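You operate a simulated robot arm through the tools that you are given. There is no shell and no other tool. Be economical: measure what you need, move in short steps, check, and stop when the job is done.

You run a simulated two-armed robot. Do the job below in one go: nothing can be reset, and whatever is moved stays where it is left.

Task
On the top of the sample bench, fold the cream cloth in half, so that its two long edges meet.
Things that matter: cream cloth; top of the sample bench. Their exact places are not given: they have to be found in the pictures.

Only the result counts: the job must be done as asked and must still hold three seconds after the hand-in. Knocking over, shifting, dropping, spilling or breaking anything else fails it. Flat cloth is picked up by pressing the open fingertips on it (5 to 10 N) and closing them slowly along it; thin cloth reads only 2 to 8 mm in the jaws.

Robot
Two 7-joint arms with two-finger parallel grippers on one trunk, on a base that drives. Base frame: it is fixed to the floor where the robot stands at the start and does not move with it; the origin is under the middle of the robot, x ahead of it, y to its left, z up; the surface under the hand at the start is at about z = 860. Readings come in mm, rad, newtons and seconds.
The left shoulder is at the start at [124, 171, 1162], the right one opposite. With the tool pointing down near the work surface each hand reaches from about 440 to 920 mm from the robot's upright axis, wherever it stands, measured 20 degrees to its own side. Places, roughly: top of the sample bench [700, -100, 900]. Payload 4.4 kg a hand.
The TCP of each hand is the grasp point between the finger pads, 23 mm short of the fingertips. In the tool frame z runs along the fingers and y along their closing line. Largest opening 94 mm; finger width 38, thickness 10; the body of the gripper, 54 by 96 mm, starts 39 mm behind the TCP.
Orientation is that of the tool frame in the base frame, as [roll, pitch, yaw] about the fixed x, y, z axes, in that order (R = Rz(yaw) Ry(pitch) Rx(roll)). With the fingers straight down and closing along the base's y, the tool's x points along the base's -x, its y along +y and its z along -z.

Tools
- The arms move only by the tool jog_arm. It takes "left_rows", "right_rows" or both (then of equal length, played together; a hand with none holds still); each is a list of rows, each a list of 7 numbers: the gripper command, from -1 (shut) to 1 (fully open), values between in proportion, then the shift along the base's x, y, z in units of 20 mm (1.0 is 20 mm), then the turn, a rotation vector about the base's x, y, z in units of 5 degrees (1.0 is 5 degrees). In form: [[gripper, tx, ty, tz, rx, ry, rz], ...]. A call has 1 to 8 rows; each row shifts and turns the commanded pose from where the row before left it. A call with a number of a shift or a turn outside -1 to 1 is refused whole. Each row takes 0.2 s and may step no farther than 50 mm and 0.15 rad from the row before; otherwise, or with a gripper value out of range, the whole call is refused. Where a pose cannot be reached the arm comes as near as it can. A force on the tool above 40 N (or 10 N above the force at the start of the call, whichever is more), or a blocked arm, ends the call early, and 0.2 s more pass. Each finger travels about 72 mm/s and halts on what it meets, pressing with about 38 N; the grip force reading is that of the motor and also rises with nothing between the fingers. The clock runs only during rows and for 0.2 s after the last one: add rows that do not move to give the fingers time. The reply holds the time, the measured pose of the TCP, the force on the tool along the base axes, the opening and the grip force, in the units named above and with some noise, with the torque about the TCP (base axes, N m) and any sound that the robot's microphone picked up, and new pictures: "views" is both (left out), scene, wrist or none (wrist: the cameras of the hands that moved).
- Cameras (640 x 400 px; columns grow to the right, rows downward): "scene" is now at [231.7, -8.3, 1285.7]; the picture's right is [-0.10, -0.99, 0.00], its down [-0.72, 0.07, -0.69] and it looks along [0.69, -0.07, -0.72] (base axes); focal length 238 px, centre (320, 200). "left" rides on the left gripper at [86, -16, -74] in its tool frame; the picture's right is [0.18, 0.98, 0.00], its down [-0.58, 0.11, -0.81] and it looks along [-0.79, 0.15, 0.59] (tool axes); focal length 243 px, centre (320, 200). "right" rides on the right gripper at [86, 16, -74] in its tool frame; the picture's right is [-0.18, 0.98, 0.00], its down [-0.58, -0.11, -0.81] and it looks along [-0.79, -0.15, 0.59] (tool axes); focal length 243 px, centre (320, 200).
- slide_trunk(by): slides the trunk up (or, below 0, down) by that many mm; the arms and the scene camera ride with it, the base frame stays. It gives what a move gives, with no picture.
- roll_base(legs): drives the robot by 1 to 6 legs, each [ahead, left, turn to the left] in mm, mm and rad, along the robot's own axes; the way and the turn of a leg run together, so that a leg with both is an arc; at most 1500 mm and 3.142 rad a leg. The arms and the cameras ride along, it lands a little off, and it stops where it bumps. It gives what a move gives, and a new picture of the scene camera.
- turn_head(pan, tilt): turns the head with the scene camera to pan (to the left, within 1.396 rad either way) and tilt (down, from -0.506 to 1.204), counted from straight ahead of the robot. It gives what a move gives, and a new picture of the scene camera.
- probe_pixels(camera, pixels): there is no depth. For up to 12 entries [column, row, z] of the newest picture of that camera ("zoom" is the newest enlarged one), the place [x, y] in the base frame at which the ray of that pixel passes the height z, good to about 2 mm. The clock stands still meanwhile.
- zoom(camera, box): a new picture of the part [left, top, right, bottom] of that camera's present view, enlarged. The clock stands still meanwhile.
- finish_job(): hands the job in; it is judged then, once.

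Work in short steps. Measure before you move; look again where a grasp or a placing could have gone wrong, and mend it. You have 80 turns and 260 pictures in all, those below and enlarged ones among them. Open the grippers and draw the arms clear of the work before you hand the job in, unless the task says otherwise; then end with one line.

The tools are called after "Call:" as name(argument=value, ...) on one line, values as JSON. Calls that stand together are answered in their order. jog_arm: Moves the arms, as the interface text tells. Its arguments: {"type":"object","properties":{"left_rows":{"type":"array"},"right_rows":{"type":"array"},"views":{"type":"string","enum":["both","scene","wrist","none"]}},"required":[]} The other tools are called the same way: slide_trunk (by) slides the trunk up or down; roll_base (legs) drives the base; turn_head (pan, tilt) turns the head that bears the scene camera; probe_pixels (camera, pixels) gives the place at which the rays of pixels pass given heights; zoom (camera, box) takes an enlarged picture of a part of a camera's view; finish_job () hands the job in.

At the start:

```text
t: 0.0
left_tcp_pos: [511.0, 154.3, 1030.2]
left_tool_rot: [-3.141, 0.001, 3.141]
left_contact_force: [0.5, -0.1, -0.4]
left_torque: [-0.01, 0.03, -0.02]
left_opening: 93.9
left_finger_force: 0.1
right_tcp_pos: [519.8, -342.4, 1084.7]
right_tool_rot: [-3.141, -0.001, -3.141]
right_contact_force: [0.1, -0.5, 0.1]
right_torque: [0.02, 0.0, 0.02]
right_opening: 94.0
right_finger_force: 0.0
trunk travel left (down, up): [-175.0, 213.0]
robot x, y, heading: [1.2, -1.0, 0.002]
head pan, tilt: [-0.099, 0.805]
```

scene: 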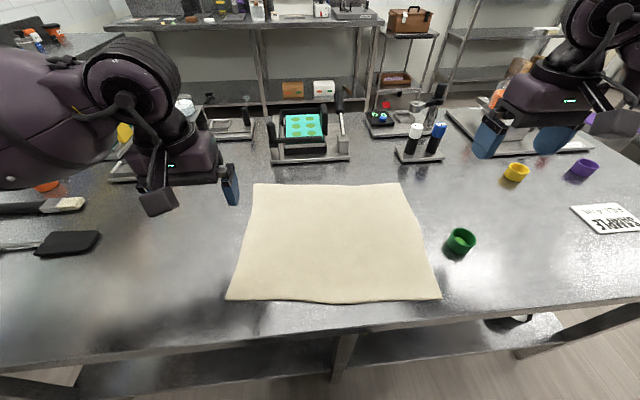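
right: 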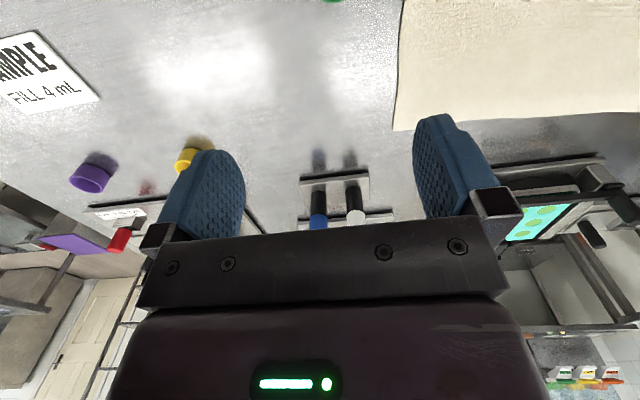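
left: 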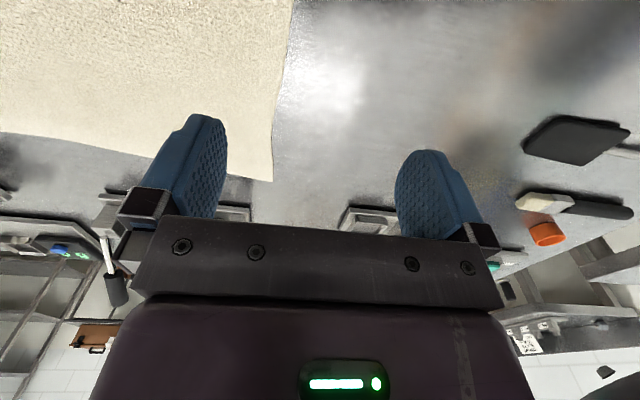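

The cloth's corners appear at about (253,184), (400,183), (441,298), (227,299) in the scene picture. I probe them at z 860.

Call:
probe_pixels(camera="scene", pixels=[[253, 184, 860], [400, 183, 860], [441, 298, 860], [227, 299, 860], [329, 303, 860], [326, 184, 860], [460, 240, 860], [334, 160, 860]])

Call:
zoom(camera="scene", box=[210, 160, 460, 316])

```text
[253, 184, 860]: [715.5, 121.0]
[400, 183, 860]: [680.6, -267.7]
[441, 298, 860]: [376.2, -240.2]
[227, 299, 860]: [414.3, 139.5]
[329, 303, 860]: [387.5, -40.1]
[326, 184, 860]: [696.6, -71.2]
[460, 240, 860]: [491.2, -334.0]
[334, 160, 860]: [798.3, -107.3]
```

```text
2.56 times, centred on (335, 238) of scene
```

zoom: 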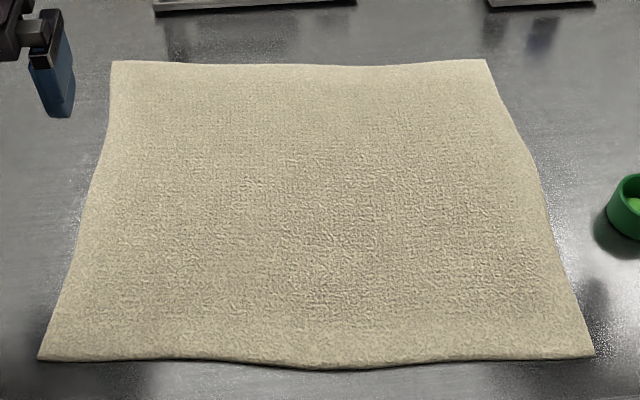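

Long edges are the near and far ones (~385 mm vs ~302 mm), so I'll carry the near edge onto the far one. The near corners sit at the limit of reach, so I back the base 90 mm first.

Call:
roll_base(legs=[[-90, 0, 0]])

```text
t: 1.1
left_tcp_pos: [420.1, 152.2, 1030.1]
left_tool_rot: [3.141, 0.0, 3.141]
left_contact_force: [-0.4, 0.0, 1.1]
left_torque: [0.02, -0.01, 0.01]
left_opening: 94.1
left_finger_force: 0.0
right_tcp_pos: [428.8, -342.7, 1084.7]
right_tool_rot: [-3.14, 0.0, -3.14]
right_contact_force: [-0.8, -0.1, 0.6]
right_torque: [-0.03, -0.02, -0.03]
right_opening: 94.1
right_finger_force: 0.0
trunk travel left (down, up): [-175.0, 213.0]
robot x, y, heading: [-90.8, 3.3, -0.004]
head pan, tilt: [-0.099, 0.805]
```

scene: 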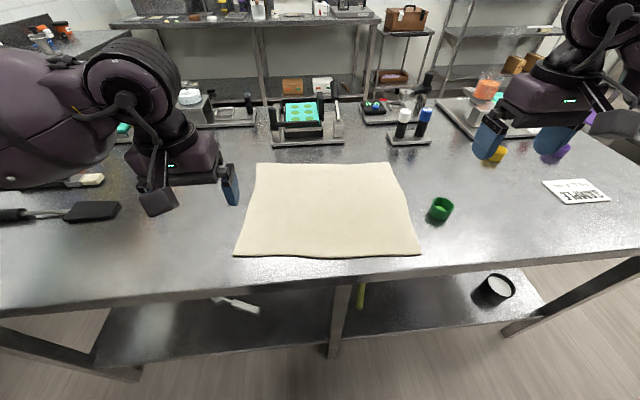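

Near edge now fully visible with the bench margin in front of it. I bring both hands above the near corners (targets about (419,109) and (387,-210)), partly closed to ~34 mm, tilting fingertips forward 20°.

Call:
jog_arm(left_rows=[[-0.28, 0, -0.27, -0.6, 0, -0.5, 0], [-0.28, 0, -0.27, -0.6, 0, -0.5, 0], [-0.28, 0, -0.27, -0.6, 0, -0.5, 0], [-0.28, 0, -0.27, -0.6, 0, -0.5, 0], [-0.28, 0, -0.27, -0.6, 0, -0.5, 0], [-0.28, 0, -0.27, -0.6, 0, -0.5, 0], [-0.28, 0, -0.27, -0.6, 0, -0.5, 0], [-0.28, 0, -0.27, -0.6, 0, -0.5, 0]], right_rows=[[-0.28, -0.26, 0.83, -0.8, 0, -0.5, 0], [-0.28, -0.26, 0.83, -0.8, 0, -0.5, 0], [-0.28, -0.26, 0.83, -0.8, 0, -0.5, 0], [-0.28, -0.26, 0.83, -0.8, 0, -0.5, 0], [-0.28, -0.26, 0.83, -0.8, 0, -0.5, 0], [-0.28, -0.26, 0.83, -0.8, 0, -0.5, 0], [-0.28, -0.26, 0.83, -0.8, 0, -0.5, 0], [-0.28, -0.26, 0.83, -0.8, 0, -0.5, 0]])

```text
t: 2.9
left_tcp_pos: [420.2, 108.8, 933.8]
left_tool_rot: [-3.14, 0.348, 3.141]
left_contact_force: [1.4, -0.2, 0.2]
left_torque: [0.01, 0.02, 0.0]
left_opening: 33.9
left_finger_force: 0.0
right_tcp_pos: [386.9, -209.3, 955.7]
right_tool_rot: [3.139, 0.351, 3.14]
right_contact_force: [0.5, -0.4, -0.8]
right_torque: [-0.01, -0.02, 0.0]
right_opening: 33.7
right_finger_force: 0.1
trunk travel left (down, up): [-175.0, 213.0]
robot x, y, heading: [-90.4, -0.5, -0.0]
head pan, tilt: [-0.099, 0.805]
```

scene: 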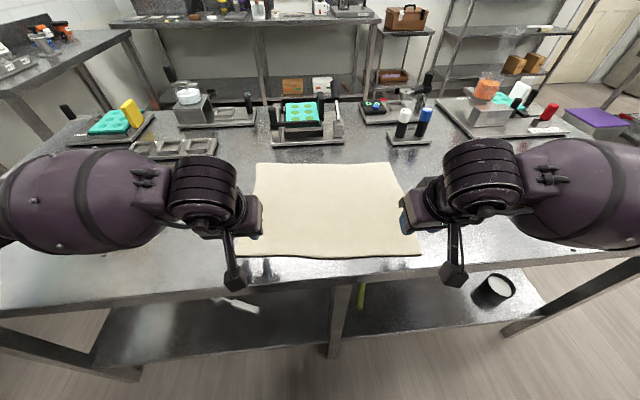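
right: 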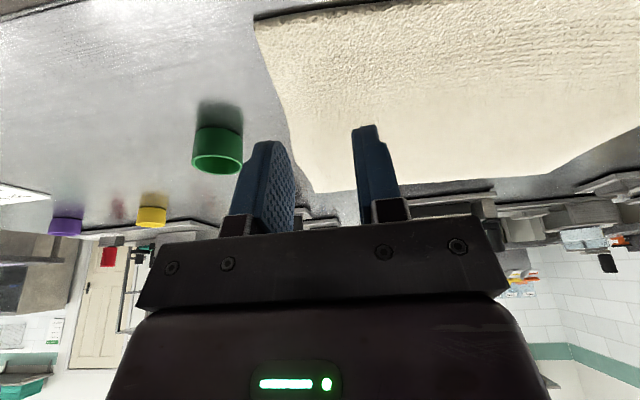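
left: 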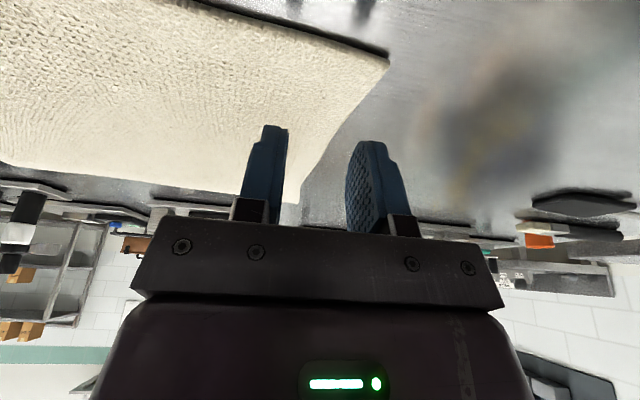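

The near corners show in the wrist pictures at (256,20) right and (388,58) left; I probe them to check surface height and corner position.

Call:
probe_pixels(camera="right", pixels=[[256, 22, 860], [256, 22, 870], [450, 2, 860]])

Call:
probe_pixels(camera="left", pixels=[[388, 58, 860], [388, 58, 870], [200, 5, 860]])

Call:
probe_pixels(camera="scene", pixels=[[420, 254, 860], [235, 255, 860], [420, 254, 870], [235, 255, 870]])

```text
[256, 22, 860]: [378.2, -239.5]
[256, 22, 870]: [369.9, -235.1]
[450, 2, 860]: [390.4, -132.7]
```

```text
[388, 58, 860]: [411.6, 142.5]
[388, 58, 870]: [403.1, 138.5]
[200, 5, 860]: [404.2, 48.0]
```

```text
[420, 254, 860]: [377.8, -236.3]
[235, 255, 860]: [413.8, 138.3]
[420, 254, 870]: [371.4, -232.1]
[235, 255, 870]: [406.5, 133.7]
```

Surface is at z≈860 and the corners agree. I shift inward 7 mm and lower both hands to about z 894.

Call:
jog_arm(left_rows=[[-0.28, 0.35, 0, -0.5, 0, 0, 0], [-0.28, 0, 0, -0.5, 0, 0, 0], [-0.28, 0, 0, -0.5, 0, 0, 0], [-0.28, 0, 0, -0.5, 0, 0, 0]], right_rows=[[-0.28, 0.4, 0, -0.78, 0, 0, 0], [-0.28, 0, 0, -0.78, 0, 0, 0], [-0.28, 0, 0, -0.78, 0, 0, 0], [-0.28, 0, 0, -0.75, 0, 0, 0]], views="wrist")

```text
t: 3.9
left_tcp_pos: [427.2, 109.3, 894.2]
left_tool_rot: [3.141, 0.349, -3.14]
left_contact_force: [-0.5, -0.2, 0.0]
left_torque: [0.0, 0.03, -0.01]
left_opening: 34.1
left_finger_force: 0.1
right_tcp_pos: [395.0, -210.1, 895.8]
right_tool_rot: [3.14, 0.349, -3.14]
right_contact_force: [0.1, 0.6, 0.2]
right_torque: [0.01, 0.02, 0.05]
right_opening: 33.9
right_finger_force: 0.0
trunk travel left (down, up): [-175.0, 213.0]
robot x, y, heading: [-88.4, -2.4, 0.003]
head pan, tilt: [-0.099, 0.805]
```

right: 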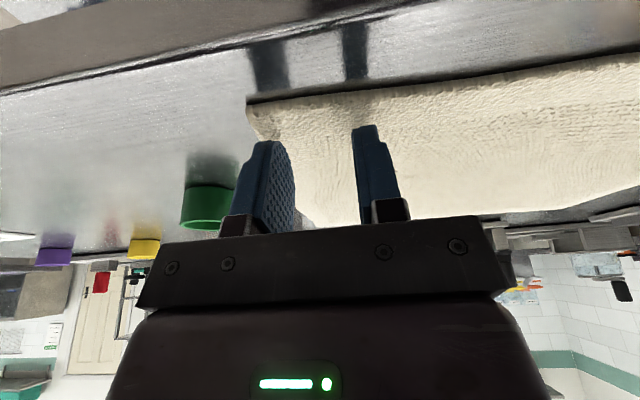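
left: 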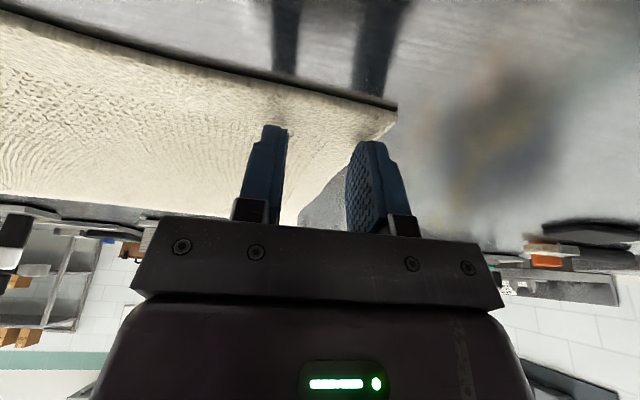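

Both hands hover just above the cloth near the corners, with no contact yet. I lower in small steps until a few newtons show.

Call:
jog_arm(left_rows=[[-0.28, 0, 0, -0.1, 0, 0, 0], [-0.28, 0, 0, -0.1, 0, 0, 0], [-0.28, 0, 0, -0.1, 0, 0, 0]], right_rows=[[-0.28, 0, 0, -0.1, 0, 0, 0], [-0.28, 0, 0, -0.1, 0, 0, 0], [-0.28, 0, 0, -0.1, 0, 0, 0]], views="none")

```text
t: 4.7
left_tcp_pos: [426.9, 109.4, 891.9]
left_tool_rot: [-3.139, 0.355, -3.141]
left_contact_force: [0.5, 0.3, 13.3]
left_torque: [-0.07, 0.11, -0.02]
left_opening: 33.6
left_finger_force: 0.1
right_tcp_pos: [395.8, -208.9, 890.9]
right_tool_rot: [3.14, 0.354, 3.141]
right_contact_force: [-0.6, -1.5, 10.8]
right_torque: [0.01, 0.09, 0.01]
right_opening: 33.5
right_finger_force: 0.0
trunk travel left (down, up): [-175.0, 213.0]
robot x, y, heading: [-90.9, -1.6, -0.004]
head pan, tilt: [-0.099, 0.805]
```

Contact at 13 N and 11 N. I ease off slightly and close slowly.

Call:
jog_arm(left_rows=[[-0.28, 0, 0, -0.0, 0, 0, 0], [-0.4, 0, 0, 0.05, 0, 0, 0], [-0.5, 0, 0, 0, 0, 0, 0], [-0.6, 0, 0, 0, 0, 0, 0], [-0.7, 0, 0, 0, 0, 0, 0], [-0.8, 0, 0, 0, 0, 0, 0], [-0.9, 0, 0, 0, 0, 0, 0], [-1, 0, 0, 0, 0, 0, 0]], right_rows=[[-0.28, 0, 0, 0, 0, 0, 0], [-0.4, 0, 0, 0.03, 0, 0, 0], [-0.5, 0, 0, 0, 0, 0, 0], [-0.6, 0, 0, 0, 0, 0, 0], [-0.7, 0, 0, 0, 0, 0, 0], [-0.8, 0, 0, 0, 0, 0, 0], [-0.9, 0, 0, 0, 0, 0, 0], [-1, 0, 0, 0, 0, 0, 0]])

```text
t: 6.5
left_tcp_pos: [426.6, 109.7, 890.4]
left_tool_rot: [-3.138, 0.353, -3.14]
left_contact_force: [-0.8, -15.3, 18.2]
left_torque: [-0.5, 0.15, 0.19]
left_opening: 4.4
left_finger_force: 37.7
right_tcp_pos: [394.2, -210.1, 891.1]
right_tool_rot: [3.14, 0.352, 3.141]
right_contact_force: [2.7, 16.4, 19.2]
right_torque: [0.6, 0.17, -0.18]
right_opening: 5.8
right_finger_force: 38.2
trunk travel left (down, up): [-175.0, 213.0]
robot x, y, heading: [-88.1, -0.3, 0.001]
head pan, tilt: [-0.099, 0.805]
```

scene: 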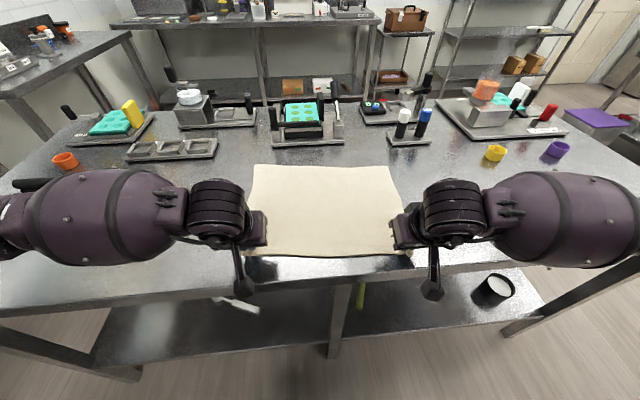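
right: 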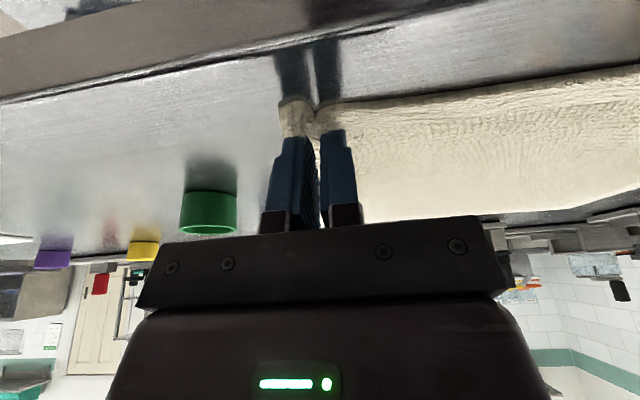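
left: 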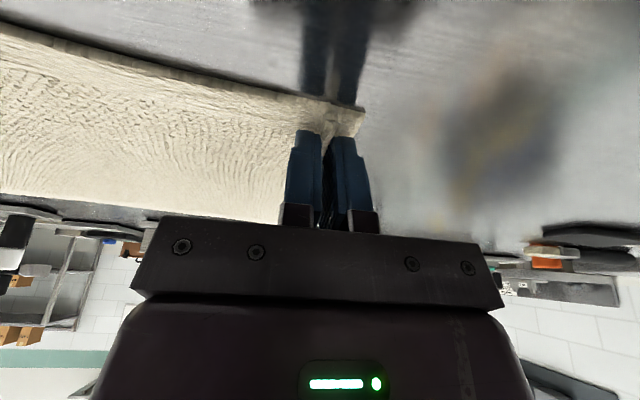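

Openings of 4.4 and 5.8 mm with ridges visible: both gripped. I lift 40 mm and look.

Call:
jog_arm(left_rows=[[-1, 0, 0, 0.4, 0, 0, 0], [-1, 0.1, 0, 0.5, 0, 0, 0], [-1, 0.1, 0, 0.5, 0, 0, 0], [-1, 0.2, 0, 0.6, 0, 0, 0]], right_rows=[[-1, 0, 0, 0.4, 0, 0, 0], [-1, 0.1, 0, 0.5, 0, 0, 0], [-1, 0.1, 0, 0.5, 0, 0, 0], [-1, 0.2, 0, 0.6, 0, 0, 0]])

```text
t: 7.5
left_tcp_pos: [435.1, 111.2, 929.0]
left_tool_rot: [-3.141, 0.35, 3.141]
left_contact_force: [-0.3, -1.1, -0.6]
left_torque: [0.02, 0.01, -0.04]
left_opening: 4.0
left_finger_force: 38.1
right_tcp_pos: [403.5, -208.3, 929.0]
right_tool_rot: [3.141, 0.348, -3.141]
right_contact_force: [-0.3, 0.3, 0.6]
right_torque: [0.02, 0.01, 0.03]
right_opening: 0.0
right_finger_force: 38.5
trunk travel left (down, up): [-175.0, 213.0]
robot x, y, heading: [-91.5, 2.2, 0.001]
head pan, tilt: [-0.099, 0.805]
```

scene: 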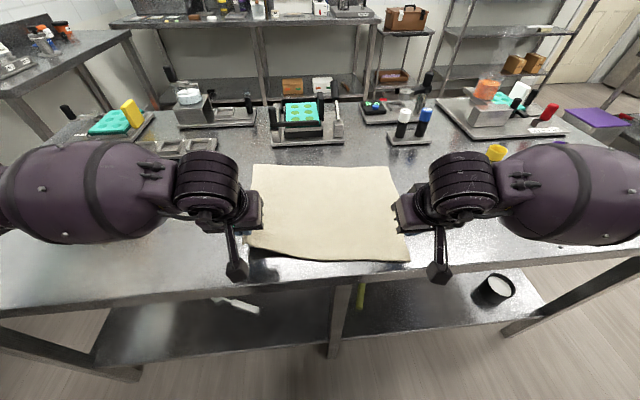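
right: 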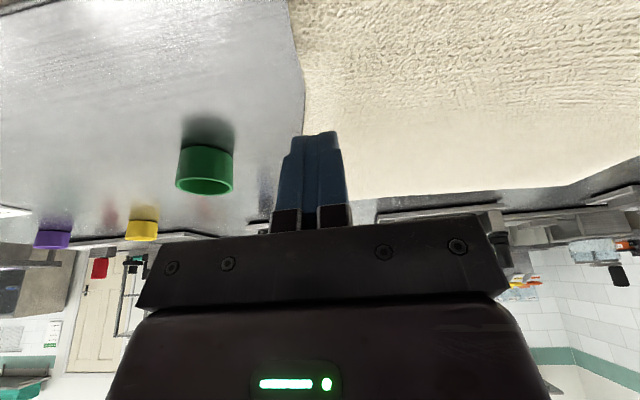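
left: 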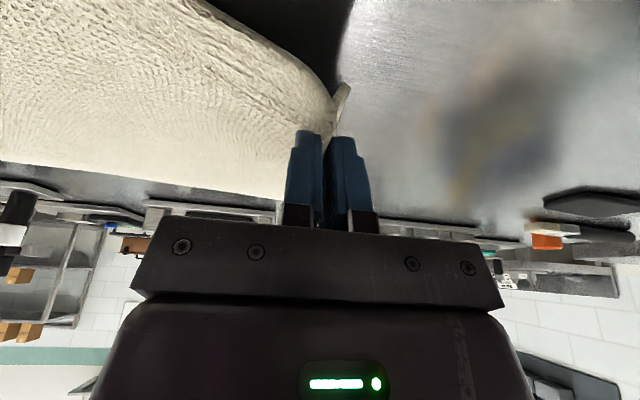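

The right hand lost its pinch (opening 0); the left holds. I lift the right and look for the right corner.

Call:
jog_arm(right_rows=[[-0.8, -0.4, -0.2, 0.6, 0, 0, 0], [-0.28, 0, 0, 0.5, 0, 0, 0], [-0.15, 0, 0, 0, 0, 0, 0]])

Call:
zoom(camera="scene", box=[230, 150, 470, 300])

```text
t: 8.3
left_tcp_pos: [434.7, 111.3, 928.6]
left_tool_rot: [3.14, 0.348, -3.141]
left_contact_force: [-0.1, -0.2, 0.4]
left_torque: [0.02, -0.01, -0.01]
left_opening: 4.1
left_finger_force: 37.4
right_tcp_pos: [396.2, -211.9, 950.9]
right_tool_rot: [3.141, 0.35, -3.141]
right_contact_force: [0.0, 0.0, -0.1]
right_torque: [-0.01, 0.04, 0.02]
right_opening: 39.6
right_finger_force: 0.1
trunk travel left (down, up): [-175.0, 213.0]
robot x, y, heading: [-89.7, 1.0, -0.003]
head pan, tilt: [-0.099, 0.805]
```

scene: 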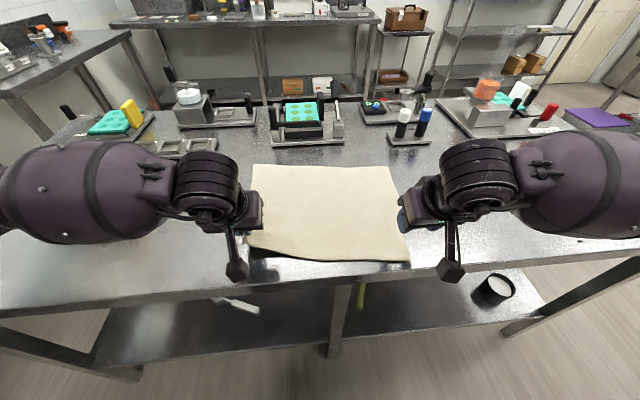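
right: 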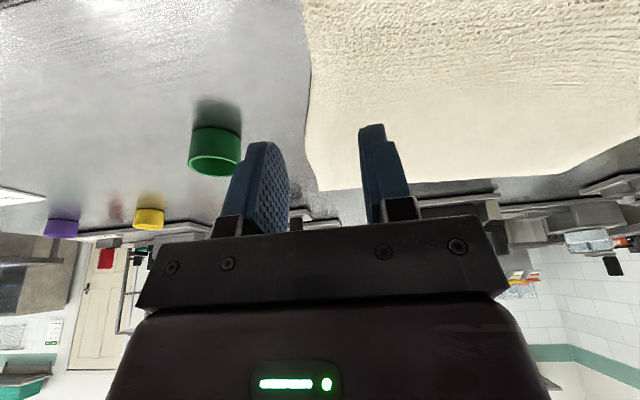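

```text
2.67 times, centred on (350, 225) of scene
```

zoom: 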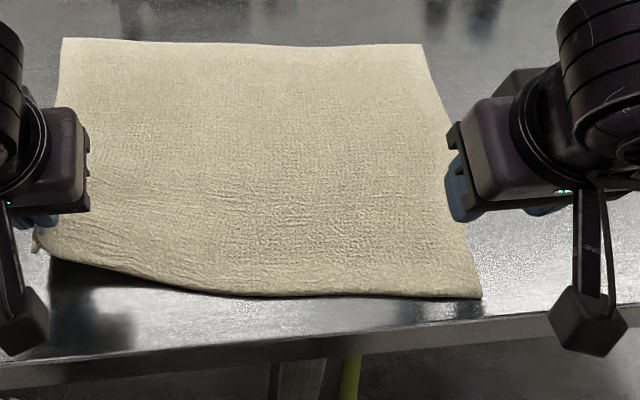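

The cloth shifted a little; the right near corner is at zoom (482,297), left-held corner lifted. I probe all corners.

Call:
probe_pixels(camera="zoom", pixels=[[481, 296, 862], [421, 44, 862], [62, 39, 862], [350, 298, 862], [240, 295, 862], [600, 312, 860], [455, 210, 862]])

```text
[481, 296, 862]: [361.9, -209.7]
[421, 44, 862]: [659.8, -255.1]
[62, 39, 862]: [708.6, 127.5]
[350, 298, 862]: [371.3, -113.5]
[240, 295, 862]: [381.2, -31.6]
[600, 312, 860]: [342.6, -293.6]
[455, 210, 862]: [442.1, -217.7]
```

I regrip the right with a wider opening (46 mm) and deeper in: TCP target about (389,-176).

Call:
jog_arm(right_rows=[[-0.02, -0.2, 0.9, 0, 0, 0, 0], [-0.02, -0.15, 0.9, 0, 0, 0, 0], [-0.02, 0, 0, -0.95, 0, 0, 0], [-0.02, 0, 0, -0.95, 0, 0, 0], [-0.02, 0, 0, -0.9, 0, 0, 0], [-0.02, 0, 0, -0.15, 0, 0, 0], [-0.02, 0, 0, -0.1, 0, 0, 0]], views="wrist")

```text
t: 9.9
left_tcp_pos: [434.8, 110.6, 930.4]
left_tool_rot: [3.141, 0.351, 3.14]
left_contact_force: [0.3, -1.1, -0.7]
left_torque: [-0.04, -0.01, 0.0]
left_opening: 4.1
left_finger_force: 38.2
right_tcp_pos: [389.4, -177.7, 891.2]
right_tool_rot: [3.141, 0.353, -3.141]
right_contact_force: [0.4, 1.2, 7.6]
right_torque: [0.02, 0.12, 0.0]
right_opening: 46.0
right_finger_force: 0.1
trunk travel left (down, up): [-175.0, 213.0]
robot x, y, heading: [-88.0, -0.7, 0.006]
head pan, tilt: [-0.099, 0.805]
```

right: 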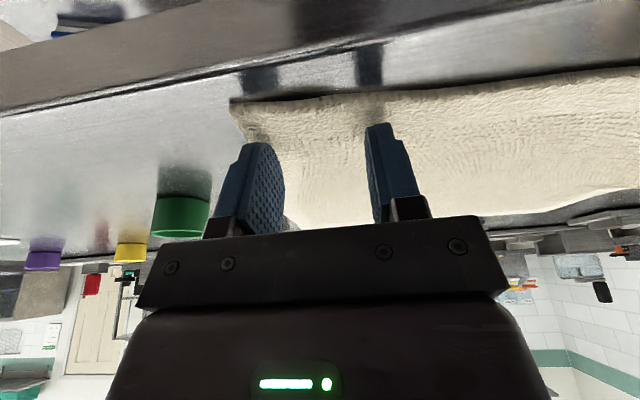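

Contact at 7.6 N with both fingers on the cloth. I close slowly, then wait.

Call:
jog_arm(right_rows=[[-0.15, 0, 0, -0.03, 0, 0, 0], [-0.3, 0, 0, 0, 0, 0, 0], [-0.42, 0, 0, 0, 0, 0, 0], [-0.54, 0, 0, 0, 0, 0, 0], [-0.66, 0, 0, 0, 0, 0, 0], [-0.78, 0, 0, 0, 0, 0, 0], [-0.9, 0, 0, 0, 0, 0, 0], [-1, 0, 0, 0, 0, 0, 0]], views="wrist")

Call:
jog_arm(right_rows=[[-1, 0, 0, 0.1, 0, 0, 0], [-1, 0, 0, 0.3, 0, 0, 0], [-1, 0.1, 0, 0.4, 0, 0, 0], [-1, 0.1, 0, 0.4, 0, 0, 0], [-1, 0.1, 0, 0.4, 0, 0, 0], [-1, 0.1, 0, 0.3, 0, 0, 0]])

```text
t: 11.7
left_tcp_pos: [435.6, 110.0, 929.8]
left_tool_rot: [-3.14, 0.352, 3.14]
left_contact_force: [0.1, -3.7, -2.0]
left_torque: [-0.11, 0.03, -0.01]
left_opening: 4.3
left_finger_force: 37.6
right_tcp_pos: [389.0, -177.7, 891.0]
right_tool_rot: [3.141, 0.35, 3.141]
right_contact_force: [0.6, 1.9, 20.0]
right_torque: [0.07, 0.21, 0.02]
right_opening: 4.8
right_finger_force: 37.9
trunk travel left (down, up): [-175.0, 213.0]
robot x, y, heading: [-88.1, 0.8, -0.001]
head pan, tilt: [-0.099, 0.805]
```

right: 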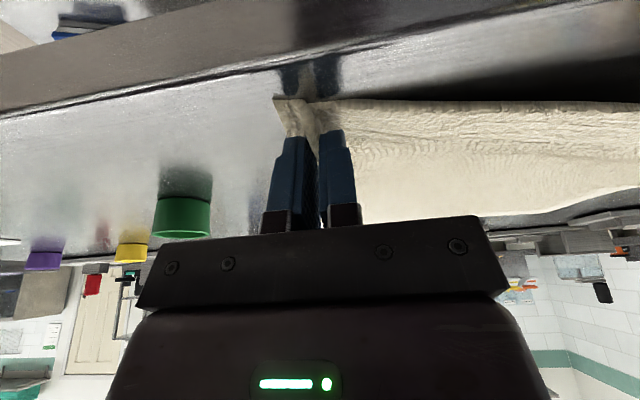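

```text
t: 13.1
left_tcp_pos: [436.6, 109.7, 929.5]
left_tool_rot: [-3.14, 0.349, -3.141]
left_contact_force: [1.2, -0.4, 0.0]
left_torque: [0.01, -0.01, -0.02]
left_opening: 4.4
left_finger_force: 37.7
right_tcp_pos: [396.7, -177.8, 925.5]
right_tool_rot: [3.141, 0.349, -3.141]
right_contact_force: [0.3, 0.5, -0.4]
right_torque: [0.03, -0.01, -0.03]
right_opening: 4.4
right_finger_force: 37.9
trunk travel left (down, up): [-175.0, 213.0]
robot x, y, heading: [-88.1, 0.4, 0.001]
head pan, tilt: [-0.099, 0.805]
```

scene: 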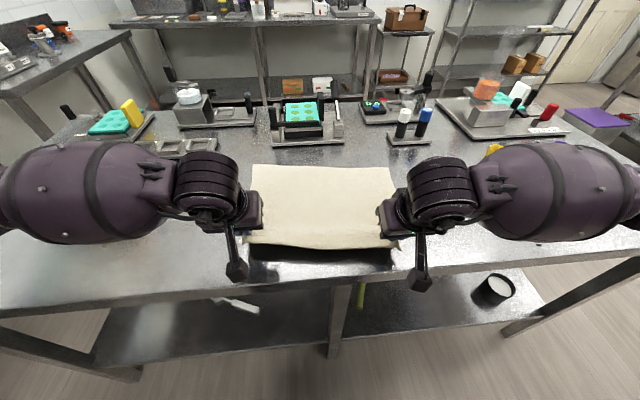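
right: 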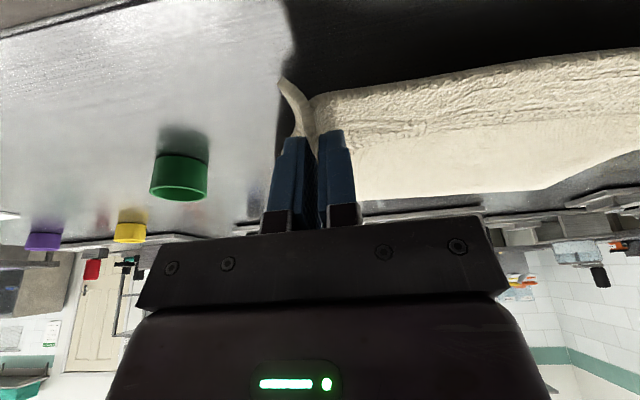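

Both hold now (4.4 mm each, corner flap visible). Before carrying over, I check where the objects beyond the far edge stand.

Call:
probe_pixels(camera="scene", pixels=[[272, 146, 860], [344, 144, 860], [272, 107, 900], [388, 146, 860], [431, 143, 860], [126, 161, 860], [216, 156, 860], [252, 165, 862], [389, 167, 862]])

Call:
zoom(camera="scene", box=[230, 80, 470, 230])

```text
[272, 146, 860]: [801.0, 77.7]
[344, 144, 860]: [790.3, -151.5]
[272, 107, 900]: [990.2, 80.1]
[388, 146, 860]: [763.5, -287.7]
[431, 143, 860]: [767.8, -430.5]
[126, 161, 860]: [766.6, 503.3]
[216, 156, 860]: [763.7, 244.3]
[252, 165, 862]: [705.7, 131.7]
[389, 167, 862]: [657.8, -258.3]
```

```text
2.67 times, centred on (350, 155) of scene
```

zoom: 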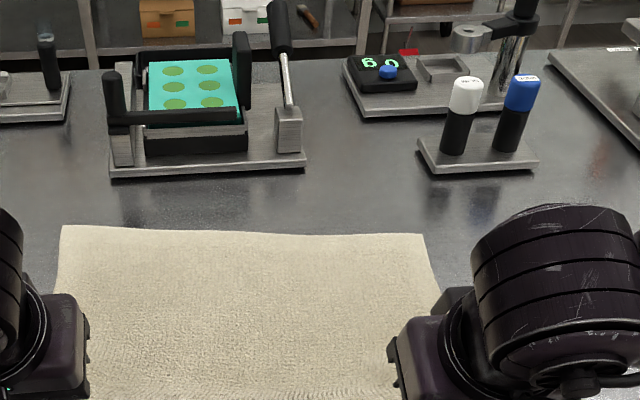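

Device front is at x≈800 and the vial rack at x≈765, so I'll end with only 20° backward tilt. First half of the arc: forward ~140 mm, up 70 mm, turning the fingers toward vertical.

Call:
jog_arm(left_rows=[[-1, 0.88, -0.08, 0.7, 0, 0.5, 0], [-1, 0.88, -0.08, 0.7, 0, 0.5, 0], [-1, 0.88, -0.08, 0.6, 0, 0.5, 0], [-1, 0.88, -0.08, 0.5, 0, 0.5, 0], [-1, 0.88, -0.08, 0.4, 0, 0.5, 0], [-1, 0.88, -0.08, 0.3, 0, 0.5, 0], [-1, 0.88, -0.08, 0.2, 0, 0.5, 0], [-1, 0.88, -0.08, 0.1, 0, 0.5, 0]], right_rows=[[-1, 0.87, -0.08, 0.8, 0, 0.5, 0], [-1, 0.87, -0.08, 0.8, 0, 0.5, 0], [-1, 0.87, -0.08, 0.6, 0, 0.5, 0], [-1, 0.87, -0.08, 0.5, 0, 0.5, 0], [-1, 0.87, -0.08, 0.4, 0, 0.5, 0], [-1, 0.87, -0.08, 0.3, 0, 0.5, 0], [-1, 0.87, -0.08, 0.2, 0, 0.5, 0], [-1, 0.87, -0.08, 0.1, 0, 0.5, 0]])

```text
t: 14.9
left_tcp_pos: [577.7, 98.4, 997.7]
left_tool_rot: [3.141, -0.003, 3.141]
left_contact_force: [0.2, -1.5, -0.8]
left_torque: [0.0, -0.02, 0.0]
left_opening: 4.4
left_finger_force: 37.8
right_tcp_pos: [535.8, -190.4, 1001.7]
right_tool_rot: [-3.14, -0.002, 3.141]
right_contact_force: [0.0, 1.0, -0.5]
right_torque: [-0.01, 0.05, -0.01]
right_opening: 4.4
right_finger_force: 37.7
trunk travel left (down, up): [-175.0, 213.0]
robot x, y, heading: [-89.7, 1.6, -0.004]
head pan, tilt: [-0.099, 0.805]
```

scene: 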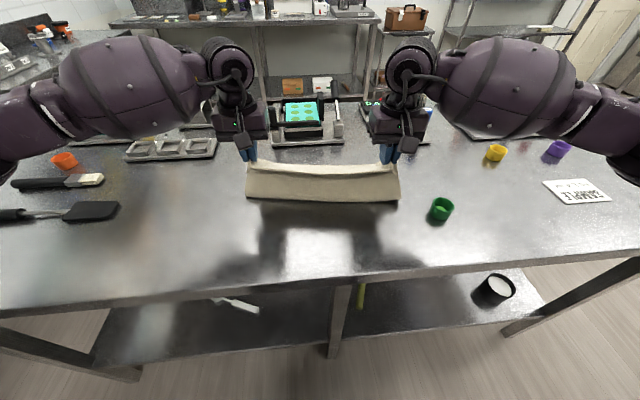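
right: 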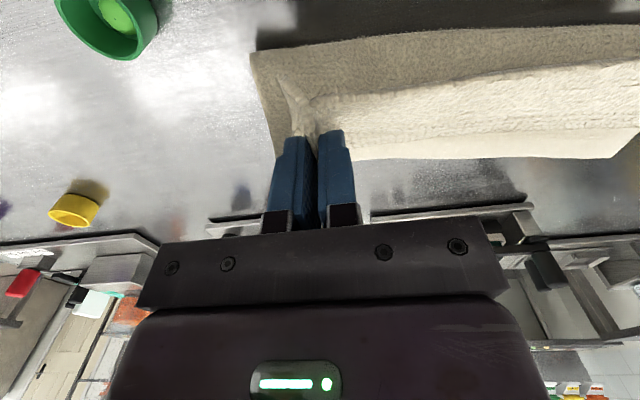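
left: 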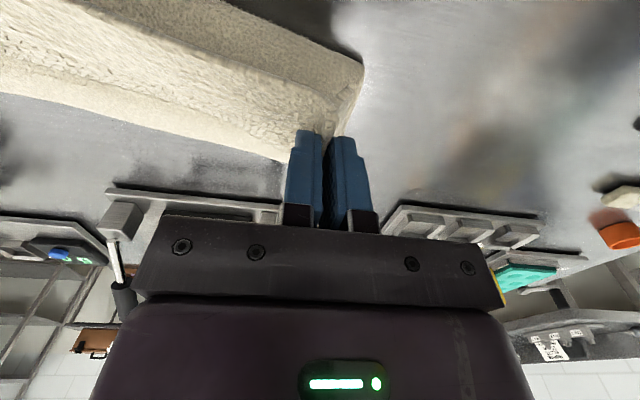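

The fold is going well, both held. Second half of the arc: forward another ~140 mm and down to z≈908, tilting back to 20°.

Call:
jog_arm(left_rows=[[-1, 0.88, -0.08, -0.1, 0, 0.5, 0], [-1, 0.88, -0.08, -0.2, 0, 0.5, 0], [-1, 0.88, -0.08, -0.4, 0, 0.5, 0], [-1, 0.88, -0.08, -0.5, 0, 0.5, 0], [-1, 0.88, -0.08, -0.6, 0, 0.5, 0], [-1, 0.88, -0.08, -0.8, 0, 0.5, 0], [-1, 0.88, -0.08, -0.9, 0, 0.5, 0], [-1, 0.88, -0.08, -0.9, 0, 0.5, 0]], right_rows=[[-1, 0.87, -0.08, -0.2, 0, 0.5, 0], [-1, 0.87, -0.08, -0.3, 0, 0.5, 0], [-1, 0.87, -0.08, -0.4, 0, 0.5, 0], [-1, 0.87, -0.08, -0.5, 0, 0.5, 0], [-1, 0.87, -0.08, -0.6, 0, 0.5, 0], [-1, 0.87, -0.08, -0.8, 0, 0.5, 0], [-1, 0.87, -0.08, -0.9, 0, 0.5, 0], [-1, 0.87, -0.08, -0.9, 0, 0.5, 0]])

```text
t: 16.7
left_tcp_pos: [710.4, 88.9, 918.8]
left_tool_rot: [-3.137, -0.327, 3.138]
left_contact_force: [1.1, -0.3, 0.3]
left_torque: [-0.12, -0.02, 0.0]
left_opening: 4.4
left_finger_force: 37.6
left hand out of reach, approached as far as the arm can: row 8
right_tcp_pos: [677.2, -201.4, 911.0]
right_tool_rot: [-3.14, -0.349, -3.14]
right_contact_force: [-0.5, 1.6, 1.0]
right_torque: [0.01, -0.02, -0.01]
right_opening: 4.2
right_finger_force: 37.8
trunk travel left (down, up): [-175.0, 213.0]
robot x, y, heading: [-86.8, -0.4, -0.002]
head pan, tilt: [-0.099, 0.805]
```

scene: 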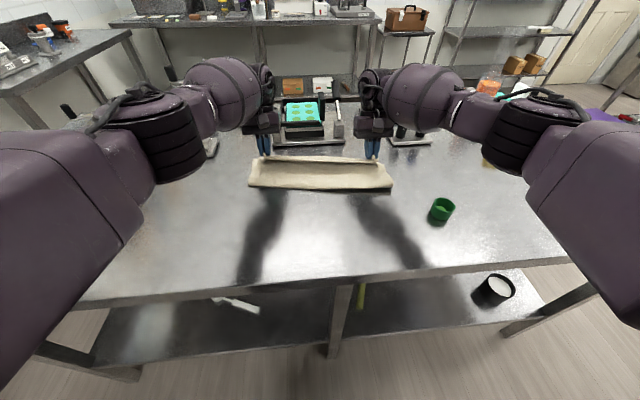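
right: 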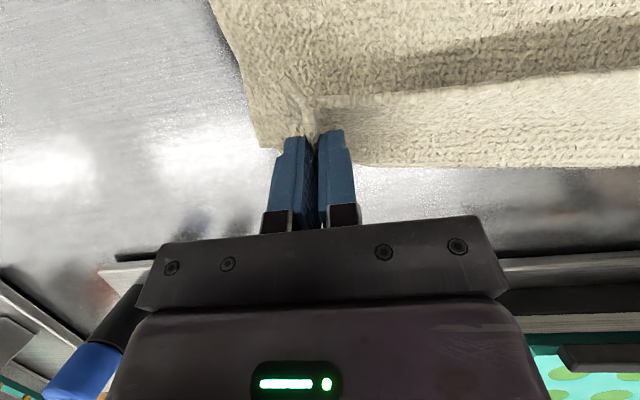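
left: 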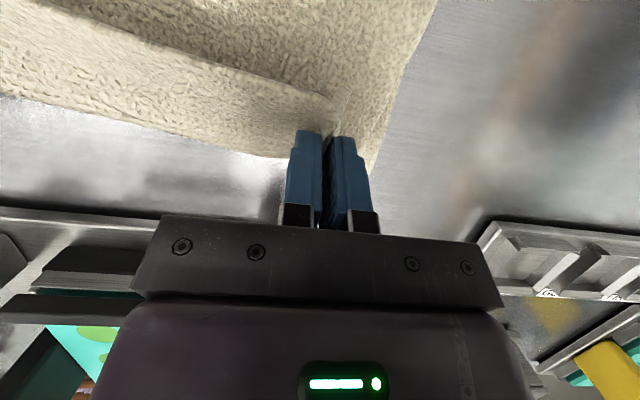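

The left hand hit its reach limit at z 919. I zoom in to see how the upper edge lies relative to the lower edge.

Call:
zoom(camera="scene", box=[230, 130, 410, 210])

Call:
zoom(camera="left", box=[100, 0, 460, 225])

```text
3.56 times, centred on (320, 170) of scene
```

zoom: 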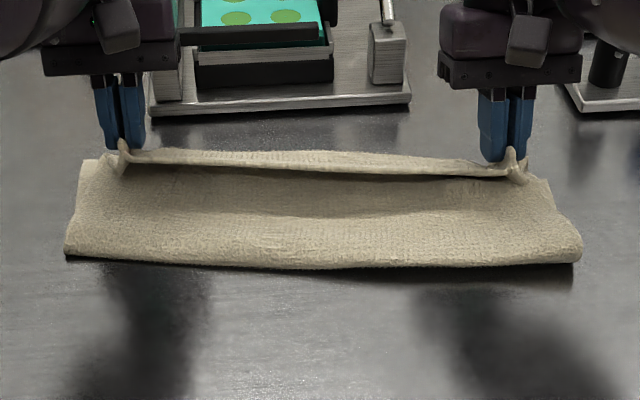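

```text
1.78 times, centred on (280, 112) of left
```

zoom: 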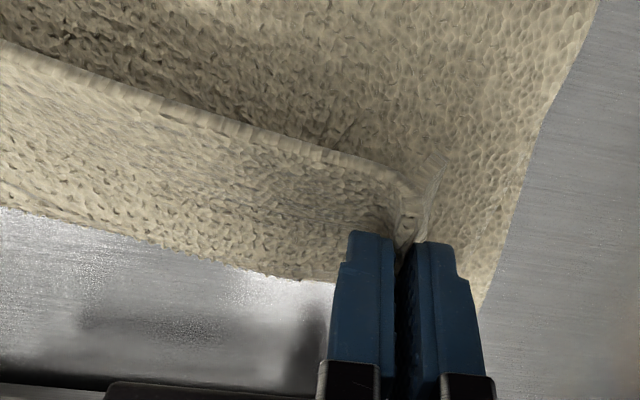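

The upper layer is over the far edge, but its last ~20 mm is curled back (hairpin at the pads). I'll raise and pull it back to an inclined, near-taut sheet with more backward tilt, so the rim straightens, then decide on the release.

Call:
jog_arm(left_rows=[[-1, -0.3, 0, 0.7, 0, 0.75, 0], [-1, -0.3, 0, 0.7, 0, 0.75, 0], [-1, -0.2, 0, 0.7, 0, 0.75, 0], [-1, 0, 0, 0.7, 0, 0.75, 0], [-1, 0, 0, 0, 0, 0, 0]], right_rows=[[-1, -0.3, 0, 0.8, 0, 0.75, 0], [-1, -0.3, 0, 0.8, 0, 0.75, 0], [-1, -0.2, 0, 0.8, 0, 0.75, 0], [-1, 0, 0, 0.8, 0, 0.75, 0], [-1, 0, 0, 0, 0, 0, 0]], views="scene")

Call:
zoom(camera="scene", box=[230, 120, 410, 210])

Call:
zoom(camera="left", box=[100, 0, 460, 225])

```text
t: 17.9
left_tcp_pos: [662.7, 86.4, 978.8]
left_tool_rot: [-3.14, -0.605, 3.14]
left_contact_force: [0.8, -1.6, 0.4]
left_torque: [-0.01, 0.0, 0.0]
left_opening: 4.0
left_finger_force: 37.8
left hand out of reach, approached as far as the arm can: row 1, 3, 4
right_tcp_pos: [658.7, -205.5, 972.3]
right_tool_rot: [3.141, -0.612, 3.138]
right_contact_force: [-0.2, 0.7, -1.2]
right_torque: [0.05, 0.02, -0.03]
right_opening: 4.2
right_finger_force: 38.1
trunk travel left (down, up): [-175.0, 213.0]
robot x, y, heading: [-90.4, -3.3, 0.003]
head pan, tilt: [-0.099, 0.805]
```

scene: 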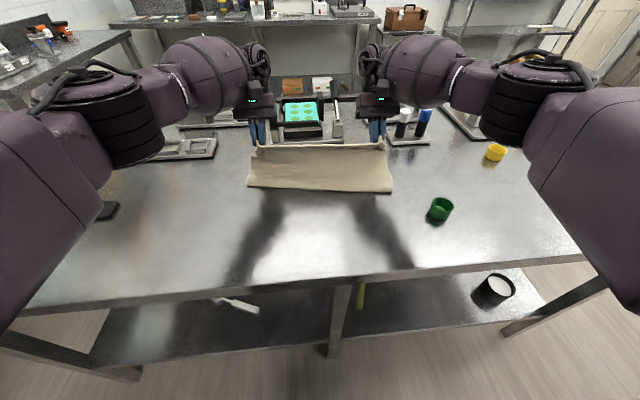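

```text
3.56 times, centred on (320, 165) of scene
```

zoom: 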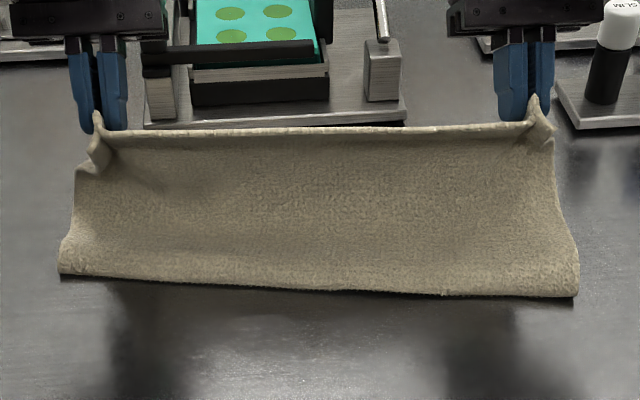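

```text
1.78 times, centred on (280, 112) of left
```

zoom: 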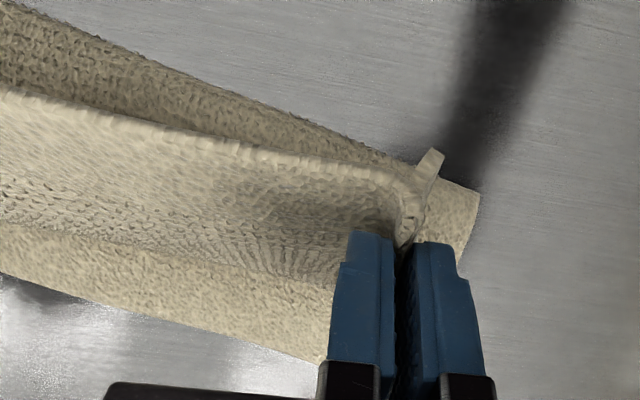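

The rim is straight now with the edge upright. The left arm needs more reach, so I draw the hands back 50 mm, then drive the base forward 70 mm, and then lay the sheet down. First I check the fold line's place.

Call:
probe_pixels(camera="zoom", pixels=[[500, 10, 950]])

Call:
probe_pixels(camera="scene", pixels=[[247, 188, 863], [392, 193, 863], [320, 192, 863]])

Call:
jog_arm(left_rows=[[-1, -0.8, 0, 0, 0, 0, 0], [-1, -0.8, 0, 0, 0, 0, 0], [-1, -0.8, 0, 0, 0, 0, 0]], right_rows=[[-1, -0.8, 0, 0, 0, 0, 0], [-1, -0.8, 0, 0, 0, 0, 0], [-1, -0.8, 0, 0, 0, 0, 0]], views="none")

Call:
roll_base(legs=[[70, 0, 0]])

```text
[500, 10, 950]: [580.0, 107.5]
```

```text
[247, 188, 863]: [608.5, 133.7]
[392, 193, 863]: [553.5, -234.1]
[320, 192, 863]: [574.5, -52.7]
```

```text
t: 18.7
left_tcp_pos: [614.7, 88.6, 978.1]
left_tool_rot: [-3.14, -0.611, 3.141]
left_contact_force: [0.0, -1.9, -0.4]
left_torque: [-0.06, -0.01, 0.02]
left_opening: 4.0
left_finger_force: 38.6
right_tcp_pos: [610.0, -203.0, 973.8]
right_tool_rot: [-3.141, -0.612, 3.141]
right_contact_force: [1.1, 1.1, 0.2]
right_torque: [0.01, -0.06, -0.03]
right_opening: 4.1
right_finger_force: 37.9
trunk travel left (down, up): [-175.0, 213.0]
robot x, y, heading: [-94.4, -1.6, 0.002]
head pan, tilt: [-0.099, 0.805]
```

```text
t: 19.7
left_tcp_pos: [685.5, 87.6, 977.4]
left_tool_rot: [3.141, -0.611, -3.141]
left_contact_force: [-0.5, -0.4, -0.4]
left_torque: [-0.05, 0.01, 0.0]
left_opening: 4.1
left_finger_force: 37.7
right_tcp_pos: [680.8, -202.9, 973.0]
right_tool_rot: [-3.141, -0.612, 3.14]
right_contact_force: [-0.4, 0.5, 0.1]
right_torque: [0.04, -0.01, -0.03]
right_opening: 4.2
right_finger_force: 37.8
trunk travel left (down, up): [-175.0, 213.0]
robot x, y, heading: [-19.6, -0.4, -0.002]
head pan, tilt: [-0.099, 0.805]
```

scene: 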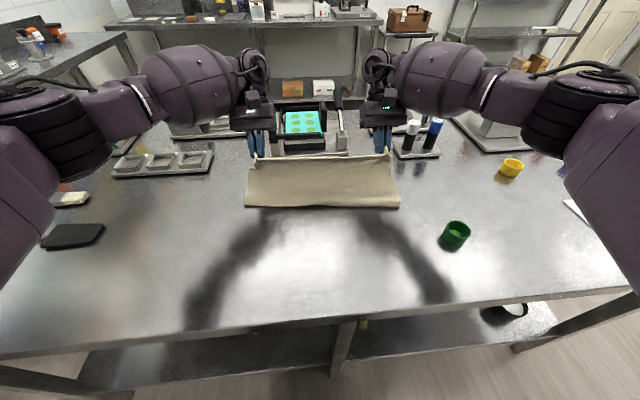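

I zoom to see fold line and far edge before laying it down.

Call:
zoom(camera="scene", box=[230, 130, 430, 230])

Call:
zoom(camera="left", box=[0, 0, 640, 400])

Call:
zoom(camera="right", box=[0, 0, 640, 400])

```text
3.20 times, centred on (330, 180) of scene
```

zoom: 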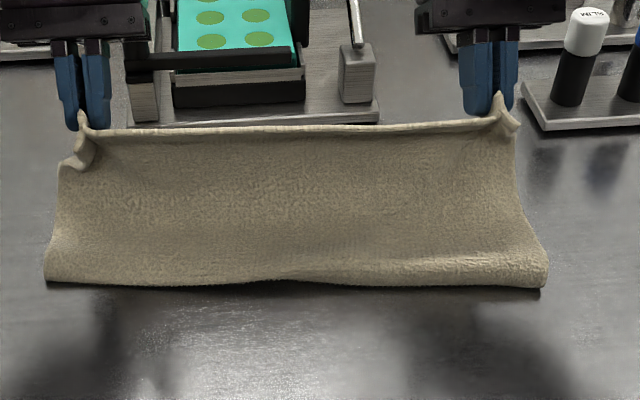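

```text
1.00 times, centred on (320, 200) of left (not enlarged: the box is as wide or as high as the picture)
```

zoom: 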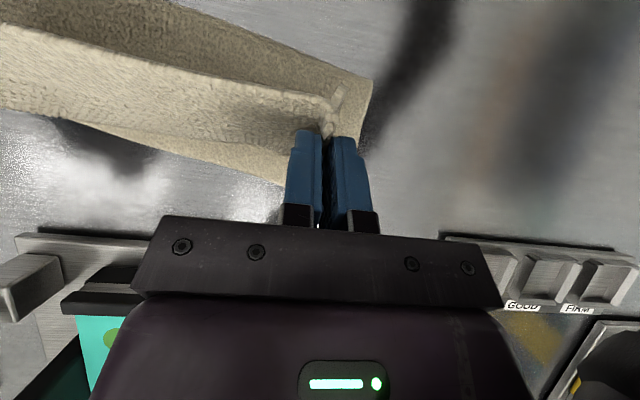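

```text
1.00 times, centred on (320, 200) of right (not enlarged: the box is as wide or as high as the picture)
```

zoom: 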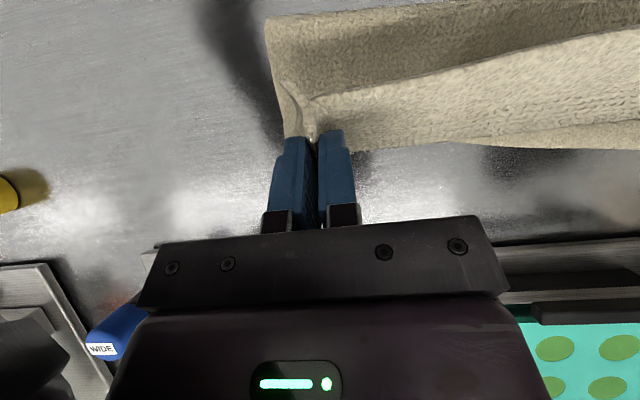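

I probe the lower layer's far edge and the fold line.

Call:
probe_pixels(camera="left", pixels=[[282, 186, 862], [150, 149, 862], [5, 111, 862]])

Call:
probe_pixels(camera="right", pixels=[[365, 139, 862], [500, 146, 862], [635, 149, 862]])

Call:
probe_pixels(camera="scene", pixels=[[244, 207, 863], [400, 209, 863], [320, 207, 863]])

```text
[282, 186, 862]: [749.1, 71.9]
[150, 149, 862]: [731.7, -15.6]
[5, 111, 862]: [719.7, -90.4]
```

```text
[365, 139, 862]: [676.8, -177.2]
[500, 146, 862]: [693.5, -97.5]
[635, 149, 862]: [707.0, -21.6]
```

```text
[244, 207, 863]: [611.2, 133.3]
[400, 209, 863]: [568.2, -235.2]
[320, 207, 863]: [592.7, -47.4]
```

The two wrist views disagree at z 862, so the band's height is uncertain. I enlarge both and probe the side edges too.

Call:
zoom(camera="right", box=[240, 0, 640, 200])

Call:
zoom(camera="left", box=[0, 0, 400, 200])

Call:
probe_pixels(camera="left", pixels=[[372, 80, 862], [362, 145, 862], [372, 80, 960], [337, 95, 970], [200, 75, 960]])

Call:
probe_pixels(camera="right", pixels=[[265, 20, 862], [284, 135, 862], [290, 90, 970], [450, 66, 960]])

```text
1.60 times, centred on (440, 100) of right
```

zoom: 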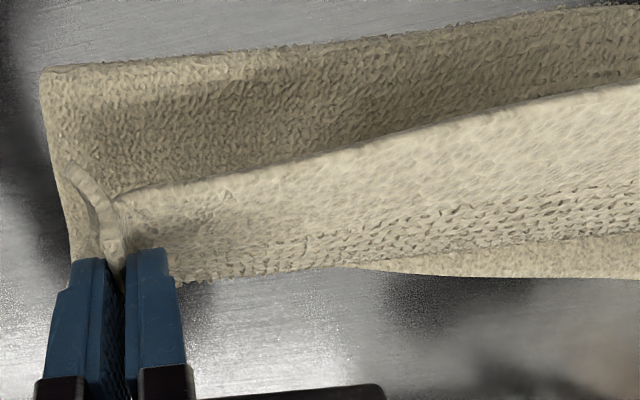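

```text
1.60 times, centred on (200, 100) of left
```

zoom: 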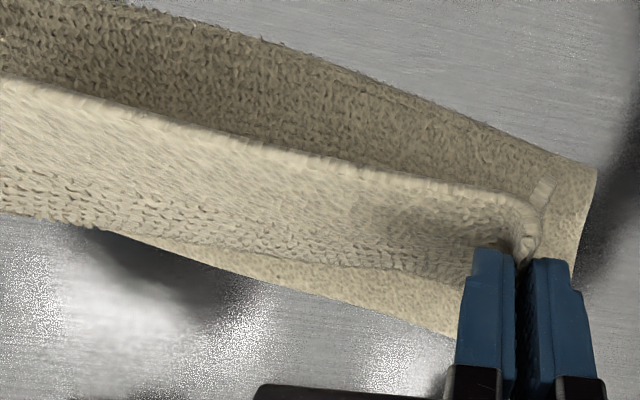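

```text
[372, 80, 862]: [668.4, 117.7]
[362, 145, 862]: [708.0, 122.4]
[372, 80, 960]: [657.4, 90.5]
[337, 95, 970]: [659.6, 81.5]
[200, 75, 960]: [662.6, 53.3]
```

```text
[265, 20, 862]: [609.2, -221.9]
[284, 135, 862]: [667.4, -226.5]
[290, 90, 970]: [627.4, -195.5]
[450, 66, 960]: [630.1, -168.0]
```

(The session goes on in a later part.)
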